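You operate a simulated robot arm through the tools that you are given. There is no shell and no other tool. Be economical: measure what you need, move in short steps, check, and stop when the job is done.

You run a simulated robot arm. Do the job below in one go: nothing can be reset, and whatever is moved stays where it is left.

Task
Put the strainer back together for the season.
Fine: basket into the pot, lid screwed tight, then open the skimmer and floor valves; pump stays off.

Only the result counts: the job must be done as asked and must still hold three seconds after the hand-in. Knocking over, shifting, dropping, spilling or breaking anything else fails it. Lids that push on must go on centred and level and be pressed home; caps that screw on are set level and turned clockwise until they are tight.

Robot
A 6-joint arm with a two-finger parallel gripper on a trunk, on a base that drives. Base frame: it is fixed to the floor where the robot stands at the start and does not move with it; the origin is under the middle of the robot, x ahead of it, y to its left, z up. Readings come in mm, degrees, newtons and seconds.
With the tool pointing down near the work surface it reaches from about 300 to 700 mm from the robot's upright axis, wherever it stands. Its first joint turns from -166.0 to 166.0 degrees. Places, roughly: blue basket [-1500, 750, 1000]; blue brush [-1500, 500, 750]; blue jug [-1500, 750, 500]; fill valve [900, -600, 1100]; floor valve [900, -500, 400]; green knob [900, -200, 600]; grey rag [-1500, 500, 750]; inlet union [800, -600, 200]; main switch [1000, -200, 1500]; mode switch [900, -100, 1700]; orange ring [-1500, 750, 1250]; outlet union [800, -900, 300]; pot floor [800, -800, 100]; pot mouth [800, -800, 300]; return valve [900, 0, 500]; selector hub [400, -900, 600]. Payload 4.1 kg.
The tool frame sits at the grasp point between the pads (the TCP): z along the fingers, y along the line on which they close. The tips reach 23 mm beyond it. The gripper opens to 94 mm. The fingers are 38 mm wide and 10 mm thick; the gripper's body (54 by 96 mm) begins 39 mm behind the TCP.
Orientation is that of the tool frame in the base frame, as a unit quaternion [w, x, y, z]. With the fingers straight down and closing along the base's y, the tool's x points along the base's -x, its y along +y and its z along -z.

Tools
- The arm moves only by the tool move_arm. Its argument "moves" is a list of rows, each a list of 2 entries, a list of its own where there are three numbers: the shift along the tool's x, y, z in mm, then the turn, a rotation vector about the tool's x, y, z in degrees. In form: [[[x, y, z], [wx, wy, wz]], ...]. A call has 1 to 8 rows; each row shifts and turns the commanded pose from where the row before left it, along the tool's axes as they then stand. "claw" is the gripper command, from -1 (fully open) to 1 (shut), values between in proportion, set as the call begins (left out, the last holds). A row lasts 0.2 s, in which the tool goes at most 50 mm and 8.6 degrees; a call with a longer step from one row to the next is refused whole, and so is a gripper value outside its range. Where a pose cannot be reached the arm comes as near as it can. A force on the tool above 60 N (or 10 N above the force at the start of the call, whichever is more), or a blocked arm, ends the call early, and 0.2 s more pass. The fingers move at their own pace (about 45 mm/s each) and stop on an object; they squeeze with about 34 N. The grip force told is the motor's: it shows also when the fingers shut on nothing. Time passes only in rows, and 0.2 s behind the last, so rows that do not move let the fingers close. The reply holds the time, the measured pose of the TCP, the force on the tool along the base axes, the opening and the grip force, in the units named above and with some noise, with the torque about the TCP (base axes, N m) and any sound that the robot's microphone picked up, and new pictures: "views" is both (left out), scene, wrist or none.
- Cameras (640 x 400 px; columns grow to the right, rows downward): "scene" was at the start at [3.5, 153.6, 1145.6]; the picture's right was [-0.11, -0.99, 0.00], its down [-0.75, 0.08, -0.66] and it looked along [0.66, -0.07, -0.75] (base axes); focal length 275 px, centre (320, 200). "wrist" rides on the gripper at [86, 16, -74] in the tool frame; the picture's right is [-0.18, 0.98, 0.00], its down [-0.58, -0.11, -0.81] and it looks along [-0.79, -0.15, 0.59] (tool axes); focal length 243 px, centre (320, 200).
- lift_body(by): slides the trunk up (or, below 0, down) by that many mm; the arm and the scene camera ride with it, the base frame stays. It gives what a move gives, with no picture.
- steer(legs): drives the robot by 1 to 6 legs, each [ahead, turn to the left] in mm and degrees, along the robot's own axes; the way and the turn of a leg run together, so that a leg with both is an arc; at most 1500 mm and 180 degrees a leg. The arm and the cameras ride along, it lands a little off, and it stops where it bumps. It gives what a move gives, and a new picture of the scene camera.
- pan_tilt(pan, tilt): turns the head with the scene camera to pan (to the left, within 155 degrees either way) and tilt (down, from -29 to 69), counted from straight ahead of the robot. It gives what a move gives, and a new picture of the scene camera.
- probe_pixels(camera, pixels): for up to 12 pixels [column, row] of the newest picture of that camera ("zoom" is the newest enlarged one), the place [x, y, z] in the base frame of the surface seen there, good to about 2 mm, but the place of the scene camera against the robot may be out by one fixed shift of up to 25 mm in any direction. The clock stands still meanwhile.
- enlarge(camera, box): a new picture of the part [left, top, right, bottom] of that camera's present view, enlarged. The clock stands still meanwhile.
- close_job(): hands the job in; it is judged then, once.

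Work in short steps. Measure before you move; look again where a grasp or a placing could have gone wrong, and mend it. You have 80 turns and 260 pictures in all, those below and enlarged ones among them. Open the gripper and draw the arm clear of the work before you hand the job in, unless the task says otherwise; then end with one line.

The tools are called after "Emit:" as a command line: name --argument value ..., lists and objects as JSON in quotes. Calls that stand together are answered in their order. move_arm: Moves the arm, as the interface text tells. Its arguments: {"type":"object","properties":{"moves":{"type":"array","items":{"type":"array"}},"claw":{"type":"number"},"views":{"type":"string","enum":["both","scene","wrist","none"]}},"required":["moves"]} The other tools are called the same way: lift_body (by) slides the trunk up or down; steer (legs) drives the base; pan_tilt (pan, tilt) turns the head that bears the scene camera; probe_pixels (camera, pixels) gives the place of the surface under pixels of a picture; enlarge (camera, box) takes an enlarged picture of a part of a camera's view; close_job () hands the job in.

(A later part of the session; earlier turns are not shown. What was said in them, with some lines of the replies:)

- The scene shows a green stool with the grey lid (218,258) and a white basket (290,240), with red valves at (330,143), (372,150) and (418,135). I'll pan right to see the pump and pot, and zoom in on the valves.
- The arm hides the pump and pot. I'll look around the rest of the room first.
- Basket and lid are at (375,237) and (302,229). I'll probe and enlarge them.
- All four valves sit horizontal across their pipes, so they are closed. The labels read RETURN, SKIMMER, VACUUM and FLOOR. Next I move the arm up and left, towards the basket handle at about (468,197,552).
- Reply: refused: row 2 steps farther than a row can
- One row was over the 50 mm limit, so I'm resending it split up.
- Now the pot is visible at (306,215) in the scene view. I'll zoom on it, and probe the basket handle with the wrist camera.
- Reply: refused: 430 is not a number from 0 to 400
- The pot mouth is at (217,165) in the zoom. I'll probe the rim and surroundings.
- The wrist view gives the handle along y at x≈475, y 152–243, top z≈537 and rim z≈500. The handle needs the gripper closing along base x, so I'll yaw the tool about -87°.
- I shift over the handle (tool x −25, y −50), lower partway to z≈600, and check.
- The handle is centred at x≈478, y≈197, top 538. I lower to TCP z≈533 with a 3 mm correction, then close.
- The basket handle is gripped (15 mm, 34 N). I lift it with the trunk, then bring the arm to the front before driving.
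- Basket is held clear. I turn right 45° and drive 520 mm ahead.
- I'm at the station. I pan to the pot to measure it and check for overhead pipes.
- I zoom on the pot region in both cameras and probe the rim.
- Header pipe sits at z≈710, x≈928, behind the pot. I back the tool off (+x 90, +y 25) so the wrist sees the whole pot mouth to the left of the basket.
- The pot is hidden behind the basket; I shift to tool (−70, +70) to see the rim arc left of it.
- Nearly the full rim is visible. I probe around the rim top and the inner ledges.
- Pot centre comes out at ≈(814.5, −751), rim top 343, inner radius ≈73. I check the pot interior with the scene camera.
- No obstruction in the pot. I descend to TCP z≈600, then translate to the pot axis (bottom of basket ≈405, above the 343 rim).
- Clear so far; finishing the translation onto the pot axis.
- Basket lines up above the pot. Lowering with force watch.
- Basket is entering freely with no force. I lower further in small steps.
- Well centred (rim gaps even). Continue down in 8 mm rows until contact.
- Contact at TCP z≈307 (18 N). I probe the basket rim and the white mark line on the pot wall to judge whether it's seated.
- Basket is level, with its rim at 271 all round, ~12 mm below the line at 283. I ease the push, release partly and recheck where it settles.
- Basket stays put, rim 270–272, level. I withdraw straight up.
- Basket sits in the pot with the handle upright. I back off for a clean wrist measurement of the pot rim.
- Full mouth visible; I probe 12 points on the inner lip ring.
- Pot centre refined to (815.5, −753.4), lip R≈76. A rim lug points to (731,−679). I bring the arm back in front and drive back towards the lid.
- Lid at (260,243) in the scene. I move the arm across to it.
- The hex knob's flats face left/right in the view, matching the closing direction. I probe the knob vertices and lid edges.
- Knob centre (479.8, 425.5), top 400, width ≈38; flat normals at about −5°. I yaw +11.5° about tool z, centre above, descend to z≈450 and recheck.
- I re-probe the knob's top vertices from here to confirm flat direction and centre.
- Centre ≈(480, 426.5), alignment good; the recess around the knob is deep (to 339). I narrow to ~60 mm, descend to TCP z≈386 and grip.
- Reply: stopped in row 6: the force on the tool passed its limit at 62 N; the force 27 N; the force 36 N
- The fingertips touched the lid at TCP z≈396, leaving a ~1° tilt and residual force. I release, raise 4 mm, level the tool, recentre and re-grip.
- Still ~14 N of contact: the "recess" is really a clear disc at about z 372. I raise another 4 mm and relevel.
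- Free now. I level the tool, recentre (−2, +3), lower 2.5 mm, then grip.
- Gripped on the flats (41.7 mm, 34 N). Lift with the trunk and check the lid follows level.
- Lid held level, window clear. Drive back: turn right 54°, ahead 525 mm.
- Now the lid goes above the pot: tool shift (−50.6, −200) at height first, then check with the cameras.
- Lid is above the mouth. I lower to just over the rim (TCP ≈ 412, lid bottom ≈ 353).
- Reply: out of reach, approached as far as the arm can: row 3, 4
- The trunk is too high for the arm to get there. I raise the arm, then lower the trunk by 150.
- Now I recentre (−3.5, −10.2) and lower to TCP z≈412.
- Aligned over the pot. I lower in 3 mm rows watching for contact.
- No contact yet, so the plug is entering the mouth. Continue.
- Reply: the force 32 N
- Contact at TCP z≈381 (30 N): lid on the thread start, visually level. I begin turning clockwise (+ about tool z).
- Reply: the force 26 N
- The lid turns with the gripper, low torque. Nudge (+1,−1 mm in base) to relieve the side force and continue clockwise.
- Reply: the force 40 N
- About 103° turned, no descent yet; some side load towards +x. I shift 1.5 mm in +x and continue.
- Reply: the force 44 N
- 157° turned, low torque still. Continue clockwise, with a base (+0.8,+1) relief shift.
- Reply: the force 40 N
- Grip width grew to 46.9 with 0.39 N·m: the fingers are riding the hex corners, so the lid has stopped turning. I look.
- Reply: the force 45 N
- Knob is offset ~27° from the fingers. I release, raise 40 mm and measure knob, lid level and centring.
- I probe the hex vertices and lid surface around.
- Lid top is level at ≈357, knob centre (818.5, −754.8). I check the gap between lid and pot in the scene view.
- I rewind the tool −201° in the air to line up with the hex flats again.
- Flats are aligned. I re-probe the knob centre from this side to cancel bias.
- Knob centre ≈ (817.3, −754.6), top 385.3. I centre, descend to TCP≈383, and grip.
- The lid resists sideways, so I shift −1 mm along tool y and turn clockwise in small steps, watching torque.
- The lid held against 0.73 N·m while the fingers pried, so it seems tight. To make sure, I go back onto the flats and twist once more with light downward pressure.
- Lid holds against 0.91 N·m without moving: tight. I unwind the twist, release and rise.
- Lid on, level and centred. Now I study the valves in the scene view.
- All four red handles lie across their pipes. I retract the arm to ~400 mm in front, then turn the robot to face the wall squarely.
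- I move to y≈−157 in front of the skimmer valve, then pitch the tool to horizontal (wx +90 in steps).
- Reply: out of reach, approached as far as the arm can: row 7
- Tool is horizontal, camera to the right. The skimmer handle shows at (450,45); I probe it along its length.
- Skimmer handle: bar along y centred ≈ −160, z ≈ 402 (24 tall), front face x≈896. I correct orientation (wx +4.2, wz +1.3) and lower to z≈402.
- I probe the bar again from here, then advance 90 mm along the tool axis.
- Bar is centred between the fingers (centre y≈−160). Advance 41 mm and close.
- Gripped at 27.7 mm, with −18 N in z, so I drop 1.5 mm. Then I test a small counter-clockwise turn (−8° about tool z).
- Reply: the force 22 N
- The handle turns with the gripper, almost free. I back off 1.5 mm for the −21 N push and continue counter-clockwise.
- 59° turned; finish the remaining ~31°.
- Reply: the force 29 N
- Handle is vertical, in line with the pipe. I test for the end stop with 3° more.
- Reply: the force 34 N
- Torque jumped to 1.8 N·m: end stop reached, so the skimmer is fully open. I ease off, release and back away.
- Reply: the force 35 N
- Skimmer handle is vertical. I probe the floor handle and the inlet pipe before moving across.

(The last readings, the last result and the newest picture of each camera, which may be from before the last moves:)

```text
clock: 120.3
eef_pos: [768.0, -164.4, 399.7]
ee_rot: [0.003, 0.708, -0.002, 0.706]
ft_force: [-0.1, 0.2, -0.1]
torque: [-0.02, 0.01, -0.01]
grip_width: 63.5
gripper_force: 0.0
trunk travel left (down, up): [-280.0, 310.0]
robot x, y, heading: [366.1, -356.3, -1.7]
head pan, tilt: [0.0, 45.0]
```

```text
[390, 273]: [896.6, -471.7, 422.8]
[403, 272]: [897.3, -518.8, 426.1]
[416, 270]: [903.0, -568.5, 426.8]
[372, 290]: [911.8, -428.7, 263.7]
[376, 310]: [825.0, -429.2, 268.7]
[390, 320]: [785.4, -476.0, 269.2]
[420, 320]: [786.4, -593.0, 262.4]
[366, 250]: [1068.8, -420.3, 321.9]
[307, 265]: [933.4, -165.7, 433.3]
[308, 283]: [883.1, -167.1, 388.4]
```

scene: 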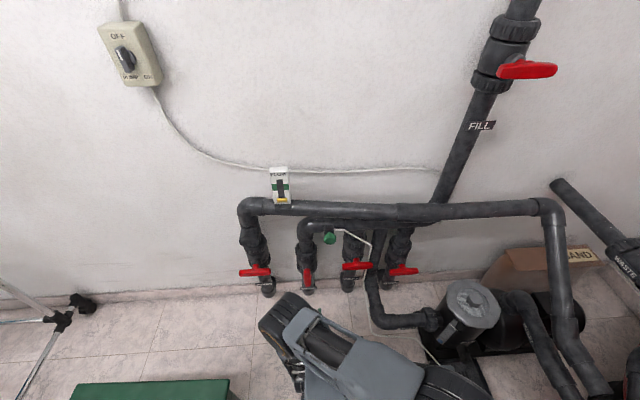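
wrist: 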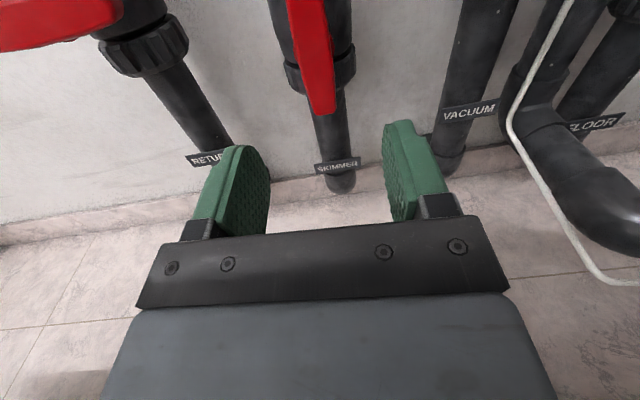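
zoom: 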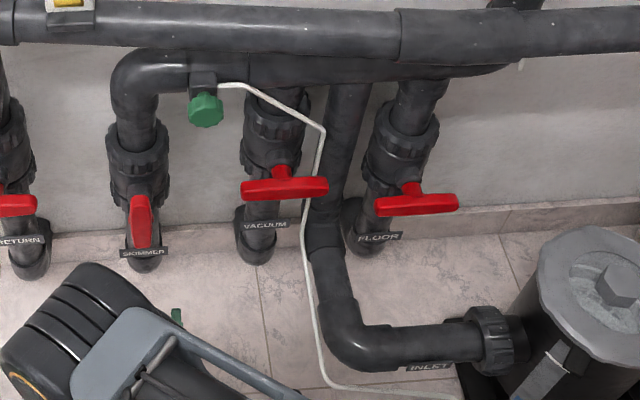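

Inlet pipe is well below (z≈245). I translate to y≈−514, then rotate the tool back +90°.

Emit:
move_arm --moves '[[[0, 44, 0], [0, 0, 0]], [[0, 44, 0], [0, 0, 0]], [[0, 44, 0], [0, 0, 0]], [[0, 44, 0], [0, 0, 0]], [[0, 44, 0], [0, 0, 0]], [[0, 44, 0], [0, 0, 0]], [[0, 44, 0], [0, 0, 0]], [[0, 43, 0], [0, 0, 0]]]' --views "none"

Emit:
move_arm --moves '[[[0, 0, 0], [0, 0, 8.5]], [[0, 0, 0], [0, 0, 8.5]], [[0, 0, 0], [0, 0, 8.5]], [[0, 0, 0], [0, 0, 8.5]], [[0, 0, 0], [0, 0, 8.5]], [[0, 0, 0], [0, 0, 8.5]], [[0, 0, 0], [0, 0, 8.5]], [[0, 0, 0], [0, 0, 8.5]]]' --views "none"

Emit:
move_arm --moves '[[[0, 0, 0], [0, 0, 8.5]], [[0, 0, 0], [0, 0, 8.5]], [[0, 0, 0], [0, 0, 4.6]], [[0, 0, 0], [0, 0, 0]]]' --views "both"

```text
clock: 122.1
eef_pos: [767.3, -321.0, 398.6]
ee_rot: [0.003, 0.709, -0.002, 0.705]
ft_force: [-0.3, 0.0, -1.6]
torque: [-0.01, 0.01, 0.02]
grip_width: 63.5
gripper_force: 0.0
out of reach, approached as far as the arm can: row 4, 5, 6, 7, 8
trunk travel left (down, up): [-280.0, 310.0]
robot x, y, heading: [368.0, -358.6, -1.7]
head pan, tilt: [0.0, 45.0]
```

```text
clock: 123.9
eef_pos: [771.9, -317.5, 398.3]
ee_rot: [-0.393, 0.586, -0.398, 0.586]
ft_force: [0.3, -0.2, -0.6]
torque: [-0.02, 0.04, 0.0]
grip_width: 63.2
gripper_force: 0.0
trunk travel left (down, up): [-280.0, 310.0]
robot x, y, heading: [365.8, -359.4, -1.8]
head pan, tilt: [0.0, 45.0]
```

```text
clock: 124.9
eef_pos: [771.0, -317.1, 397.8]
ee_rot: [-0.496, 0.501, -0.501, 0.502]
ft_force: [-0.7, 0.5, -0.6]
torque: [0.01, -0.02, 0.01]
grip_width: 63.7
gripper_force: 0.1
trunk travel left (down, up): [-280.0, 310.0]
robot x, y, heading: [369.7, -354.3, -1.6]
head pan, tilt: [0.0, 45.0]
```

scene: 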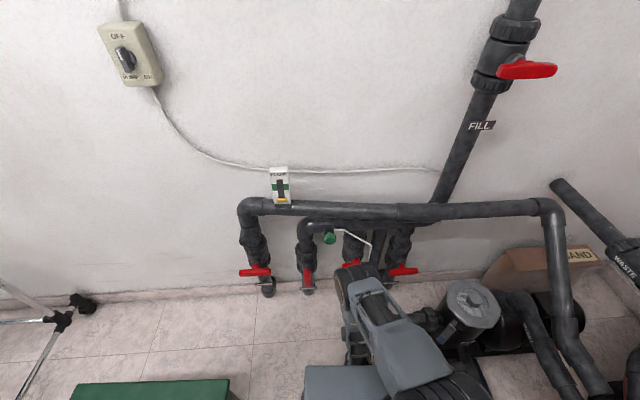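
wrist: 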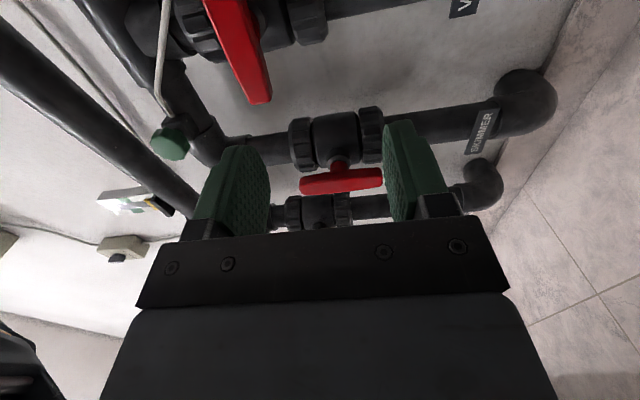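

The arm is folded too tight here, so I back the base up 130 mm to give it room.

Emit:
steer --legs '[[-130, 0]]'

Emit:
move_arm --moves '[[[45, 0, 10], [0, 0, 0]], [[45, 0, 10], [0, 0, 0]], [[45, 0, 10], [0, 0, 0]], [[45, 0, 10], [0, 0, 0]], [[0, 0, 0], [0, 0, 0]]]' --views "both"

```text
clock: 126.2
eef_pos: [641.5, -313.7, 397.9]
ee_rot: [-0.496, 0.502, -0.499, 0.503]
ft_force: [0.5, -0.4, 0.8]
torque: [-0.03, 0.01, 0.02]
grip_width: 63.3
gripper_force: 0.1
trunk travel left (down, up): [-280.0, 310.0]
robot x, y, heading: [236.8, -355.6, -1.5]
head pan, tilt: [0.0, 45.0]
```

scene: 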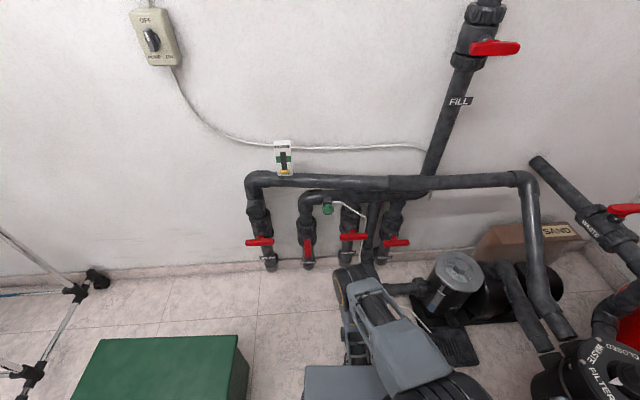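

```text
clock: 127.3
eef_pos: [638.7, -316.9, 401.0]
ee_rot: [-0.495, 0.501, -0.501, 0.502]
ft_force: [-0.2, -0.1, 0.1]
torque: [-0.01, 0.01, -0.01]
grip_width: 63.5
gripper_force: 0.1
out of reach, approached as far as the arm can: row 1, 2, 3, 4
trunk travel left (down, up): [-280.0, 310.0]
robot x, y, heading: [237.1, -353.4, -2.0]
head pan, tilt: [0.0, 45.0]
5 turns are left
```

scene: 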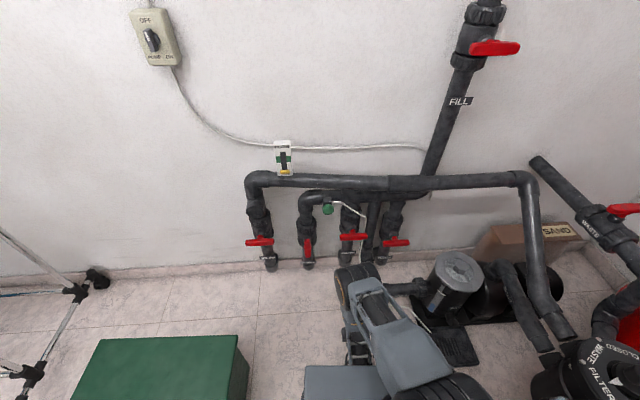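
wrist: 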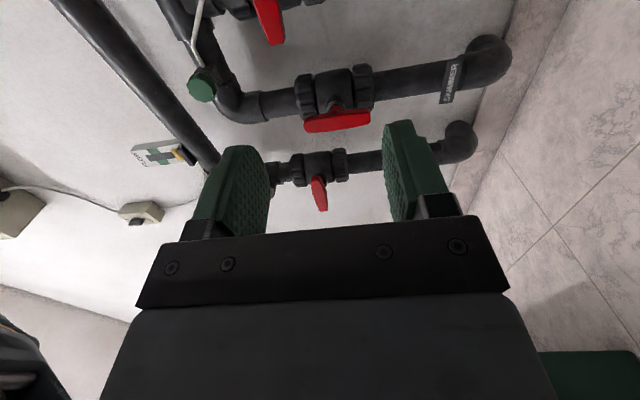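

Few turns remain, so I batch calls. I extend 141 mm forward, shift to y≈−515, and probe the floor handle where the same geometry should show it.

Emit:
move_arm --moves '[[[0, 0, 47], [0, 0, 0]], [[0, 0, 47], [0, 0, 0]], [[0, 0, 47], [0, 0, 0]], [[39.7, 0, 0], [0, 0, 0]], [[39.7, 0, 0], [0, 0, 0]], [[39.7, 0, 0], [0, 0, 0]], [[39.7, 0, 0], [0, 0, 0]], [[39.7, 0, 0], [0, 0, 0]]]' --views "none"

Emit:
move_arm --moves '[[[0, 0, 0], [0, 0, 0]]]' --views "wrist"

Emit:
probe_pixels --camera "wrist" --pixels '[[311, 58], [325, 58], [338, 58], [322, 44], [324, 85], [331, 105], [331, 114], [310, 40], [335, 40], [318, 20], [345, 58], [300, 58]]'

```text
clock: 129.2
eef_pos: [727.2, -294.4, 405.9]
ee_rot: [-0.492, 0.498, -0.503, 0.507]
ft_force: [0.2, 0.4, 0.3]
torque: [-0.01, -0.01, -0.02]
grip_width: 63.4
gripper_force: 0.0
out of reach, approached as far as the arm can: row 1, 2, 3, 4, 5, 6, 7, 8
trunk travel left (down, up): [-280.0, 310.0]
robot x, y, heading: [235.7, -354.4, -2.0]
head pan, tilt: [0.0, 45.0]
```

```text
clock: 129.6
eef_pos: [728.0, -293.1, 406.3]
ee_rot: [-0.493, 0.498, -0.503, 0.506]
ft_force: [0.9, 0.5, 0.5]
torque: [0.0, -0.01, -0.03]
grip_width: 63.7
gripper_force: 0.0
trunk travel left (down, up): [-280.0, 310.0]
robot x, y, heading: [238.8, -357.9, -1.6]
head pan, tilt: [0.0, 45.0]
```

wrist: 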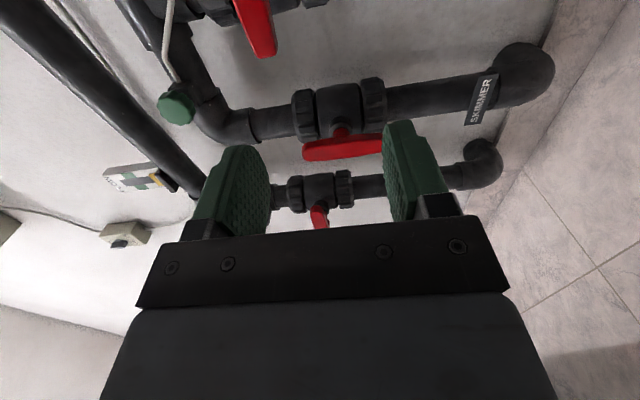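

```text
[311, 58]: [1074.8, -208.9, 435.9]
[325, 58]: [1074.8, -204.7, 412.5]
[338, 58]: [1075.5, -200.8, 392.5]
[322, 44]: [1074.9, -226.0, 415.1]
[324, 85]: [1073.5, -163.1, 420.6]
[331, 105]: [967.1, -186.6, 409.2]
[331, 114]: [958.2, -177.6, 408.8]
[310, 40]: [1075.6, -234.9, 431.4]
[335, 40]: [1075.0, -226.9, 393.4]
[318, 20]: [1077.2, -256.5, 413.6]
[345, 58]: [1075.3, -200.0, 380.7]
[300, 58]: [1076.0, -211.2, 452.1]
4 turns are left
```

The arm's wrist can't point straight ahead this far right, so I'll push the floor handle open instead. I use closed fingers angled ~22° right, coming from its left. First I yaw, close the fingers and go to a stand-off at ≈(800, −440, 433).

Emit:
move_arm --moves '[[[0, 0, 0], [0, 7.4, 0]], [[0, 0, 0], [0, 7.4, 0]], [[0, 0, 0], [0, 7.2, 0]], [[27.3, -6.75, 30.5], [0, 0, 0]], [[27.3, -6.75, 30.5], [0, 0, 0]], [[27.3, -6.75, 30.5], [0, 0, 0]], [[27.3, -6.75, 30.5], [0, 0, 0]], [[0, 0, 0], [0, 0, 0]]]' --claw 1 --views "both"

Emit:
enlarge --camera "scene" --box '[300, 180, 460, 300]'

Emit:
probe_pixels --camera "scene" --pixels '[[386, 243], [392, 242], [397, 242], [403, 242], [408, 241], [306, 243], [308, 255], [363, 230], [362, 215], [342, 237], [365, 234]]'

```text
clock: 131.3
eef_pos: [800.7, -439.2, 434.7]
ee_rot: [-0.392, 0.397, -0.585, 0.588]
ft_force: [0.7, 0.8, 0.1]
torque: [-0.04, 0.0, -0.03]
grip_width: 0.1
gripper_force: 34.1
trunk travel left (down, up): [-280.0, 310.0]
robot x, y, heading: [238.9, -353.5, -1.9]
head pan, tilt: [0.0, 45.0]
```

scene: 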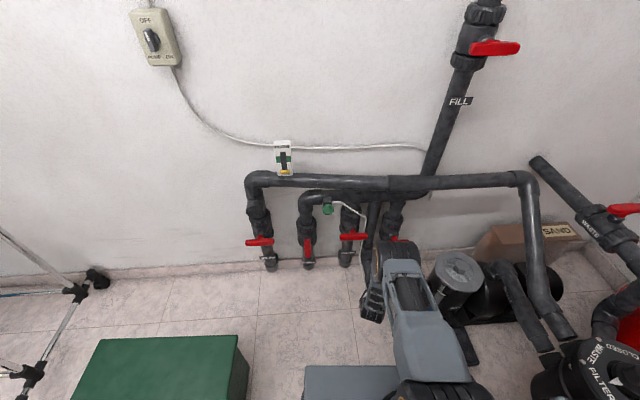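
wrist: 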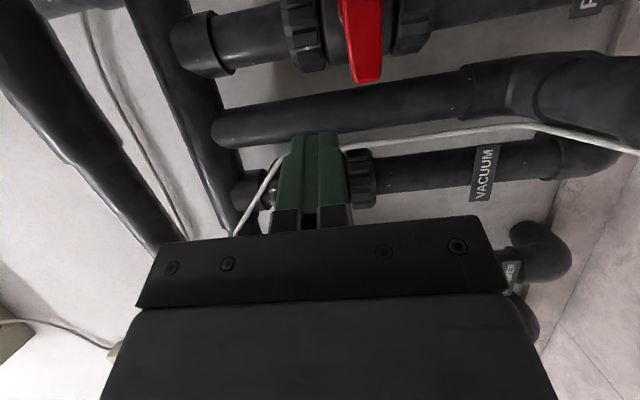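

```text
3.33 times, centred on (380, 240) of scene
```

zoom: 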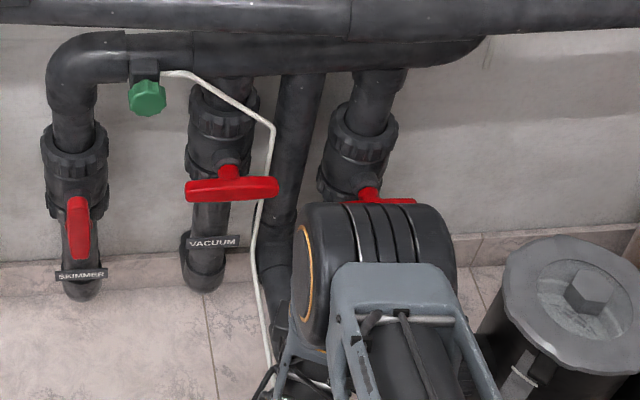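

```text
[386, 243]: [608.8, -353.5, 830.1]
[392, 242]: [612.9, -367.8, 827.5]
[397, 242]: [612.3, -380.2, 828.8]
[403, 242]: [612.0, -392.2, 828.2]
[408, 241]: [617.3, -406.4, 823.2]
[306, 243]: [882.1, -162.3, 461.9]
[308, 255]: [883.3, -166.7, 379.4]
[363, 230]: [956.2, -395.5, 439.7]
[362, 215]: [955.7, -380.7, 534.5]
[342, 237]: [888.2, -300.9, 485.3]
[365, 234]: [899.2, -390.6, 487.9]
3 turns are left
```

Geometry agrees: the handle's left end is at ≈(911, −467, 402). I batch it: approach above the left end, push down, push right to the stop, retreat, look.

Emit:
move_arm --moves '[[[-5, 0.5, 36.2], [0, 0, 0]], [[-5, 0.5, 36.2], [0, 0, 0]], [[-5, 0.5, 36.2], [0, 0, 0]], [[0, 0, 0], [0, 0, 0]]]' --views "wrist"

Emit:
move_arm --moves '[[[0, 9.5, 0], [0, 0, 0]], [[0, 9.5, 0], [0, 0, 0]], [[0, 9.5, 0], [0, 0, 0]], [[0, 9.5, 0], [0, 0, 0]], [[0, 9.5, 0], [0, 0, 0]], [[0, 9, 0], [0, 0, 0]], [[0, 0, 0], [0, 0, 0]]]' --views "wrist"

Emit:
move_arm --moves '[[[4.6, 0, 1.9], [0, 0, 0]], [[4.6, 0, 1.9], [0, 0, 0]], [[4.6, 0, 1.9], [0, 0, 0]], [[2, 0, 0.8], [0, 0, 0]], [[0, 0, 0], [0, 0, 0]]]' --views "wrist"

Emit:
move_arm --moves '[[[-9, 0, -3.8], [0, 0, 0]], [[-9, 0, -3.8], [0, 0, 0]], [[0, 0, -40], [0, 0, 0]], [[0, 0, -40], [0, 0, 0]], [[0, 0, -40], [0, 0, 0]], [[0, 0, 0], [0, 0, 0]]]' --views "both"

Emit:
enlarge --camera "wrist" --box '[220, 0, 500, 170]'

Emit:
enlarge --camera "scene" --box '[300, 180, 460, 300]'

```text
clock: 132.3
eef_pos: [903.3, -465.6, 432.0]
ee_rot: [-0.392, 0.397, -0.585, 0.588]
ft_force: [-0.2, -1.1, -0.2]
torque: [0.0, 0.02, 0.01]
grip_width: 0.0
gripper_force: 34.5
trunk travel left (down, up): [-280.0, 310.0]
robot x, y, heading: [234.7, -359.8, -1.8]
head pan, tilt: [0.0, 45.0]
```

wrist: 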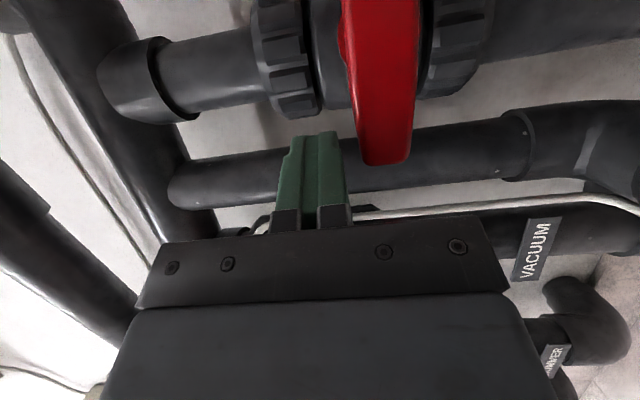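

```text
clock: 133.9
eef_pos: [898.4, -467.2, 382.9]
ee_rot: [-0.391, 0.398, -0.586, 0.588]
ft_force: [0.1, -0.5, 0.2]
torque: [0.02, -0.01, -0.02]
grip_width: 0.0
gripper_force: 34.3
out of reach, approached as far as the arm can: row 5, 6
trunk travel left (down, up): [-280.0, 310.0]
robot x, y, heading: [240.2, -355.0, -1.9]
head pan, tilt: [0.0, 45.0]
```

wrist: 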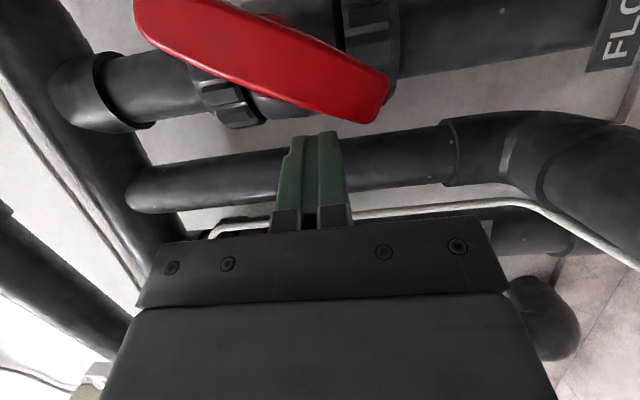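

```text
clock: 135.2
eef_pos: [898.2, -482.0, 382.7]
ee_rot: [-0.391, 0.4, -0.586, 0.587]
ft_force: [-11.7, 32.7, -9.2]
torque: [0.17, -0.13, 0.19]
grip_width: 0.0
gripper_force: 33.8
trunk travel left (down, up): [-280.0, 310.0]
robot x, y, heading: [238.4, -356.9, -1.5]
head pan, tilt: [0.0, 45.0]
```

wrist: 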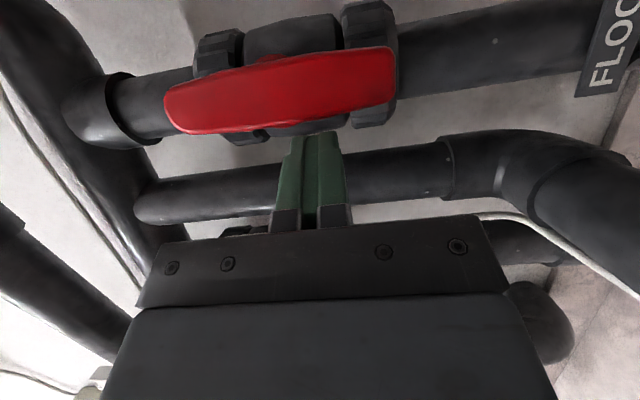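

```text
clock: 136.6
eef_pos: [787.4, -417.8, 384.7]
ee_rot: [-0.392, 0.397, -0.585, 0.589]
ft_force: [0.2, 0.0, 0.2]
torque: [0.01, 0.01, -0.01]
grip_width: 0.2
gripper_force: 33.4
trunk travel left (down, up): [-280.0, 310.0]
robot x, y, heading: [239.2, -357.9, -1.9]
head pan, tilt: [0.0, 45.0]
```

scene: 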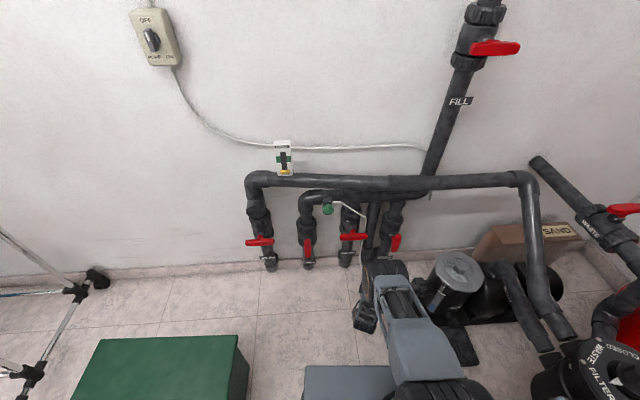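
wrist: 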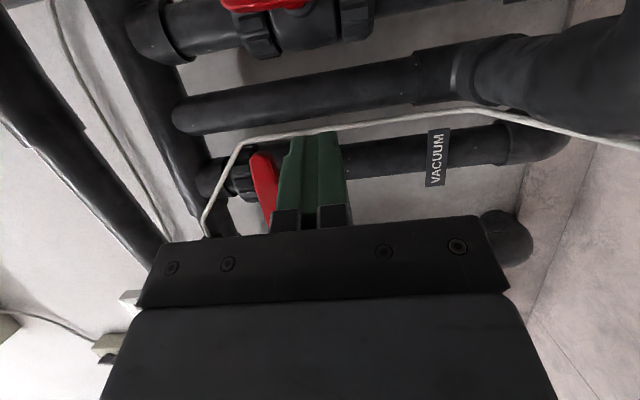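

```text
2.29 times, centred on (360, 85) of wrist
```

zoom: 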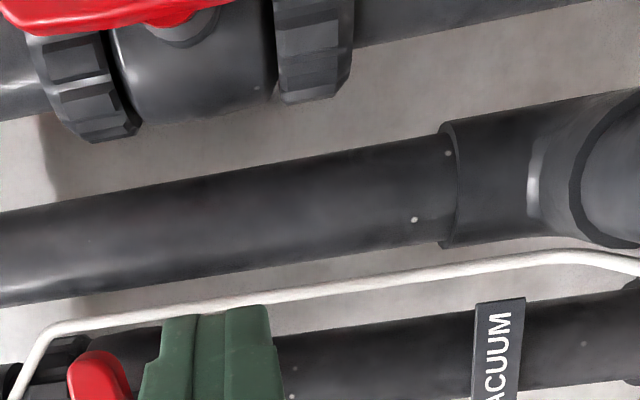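

```text
3.33 times, centred on (380, 240) of scene
2 turns are left
```

zoom: 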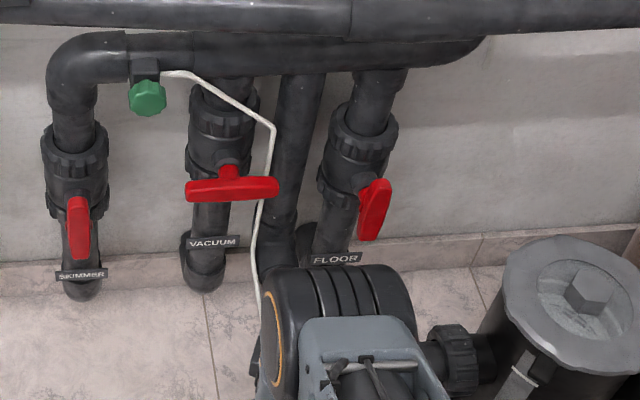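

The push ended against the stop (33 N), and the floor handle now lies along its pipe, as the skimmer's does; the pump switch is still OFF. I open the gripper and draw back, then hand in.

Emit:
move_arm --moves '[[[0, 0, -35], [0, 0, 0]], [[0, 0, -30], [0, 0, 0]], [[0, 0, 0], [0, 0, 0]], [[0, 0, 0], [0, 0, 0]], [[0, 0, 0], [0, 0, 0]], [[0, 0, 0], [0, 0, 0]]]' --claw -1 --views "scene"

```text
clock: 137.9
eef_pos: [728.2, -393.0, 384.2]
ee_rot: [-0.392, 0.396, -0.586, 0.588]
ft_force: [0.2, -0.6, 0.3]
torque: [-0.01, 0.03, 0.02]
grip_width: 94.2
gripper_force: 0.0
trunk travel left (down, up): [-280.0, 310.0]
robot x, y, heading: [241.3, -357.1, -1.7]
head pan, tilt: [0.0, 45.0]
1 turns are left
```

scene: 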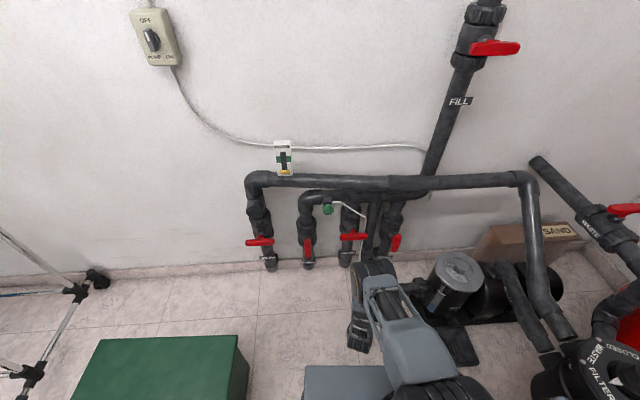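

Basket in, lid tight, skimmer and floor handles in line with their pipes, gripper open and clear: handing in.

Emit:
close_job

```text
The job is handed in.
```

I put the basket in the pot, screwed the lid on until it would not turn further, opened the skimmer and floor valves to their stops, and left the pump off; the job is handed in.
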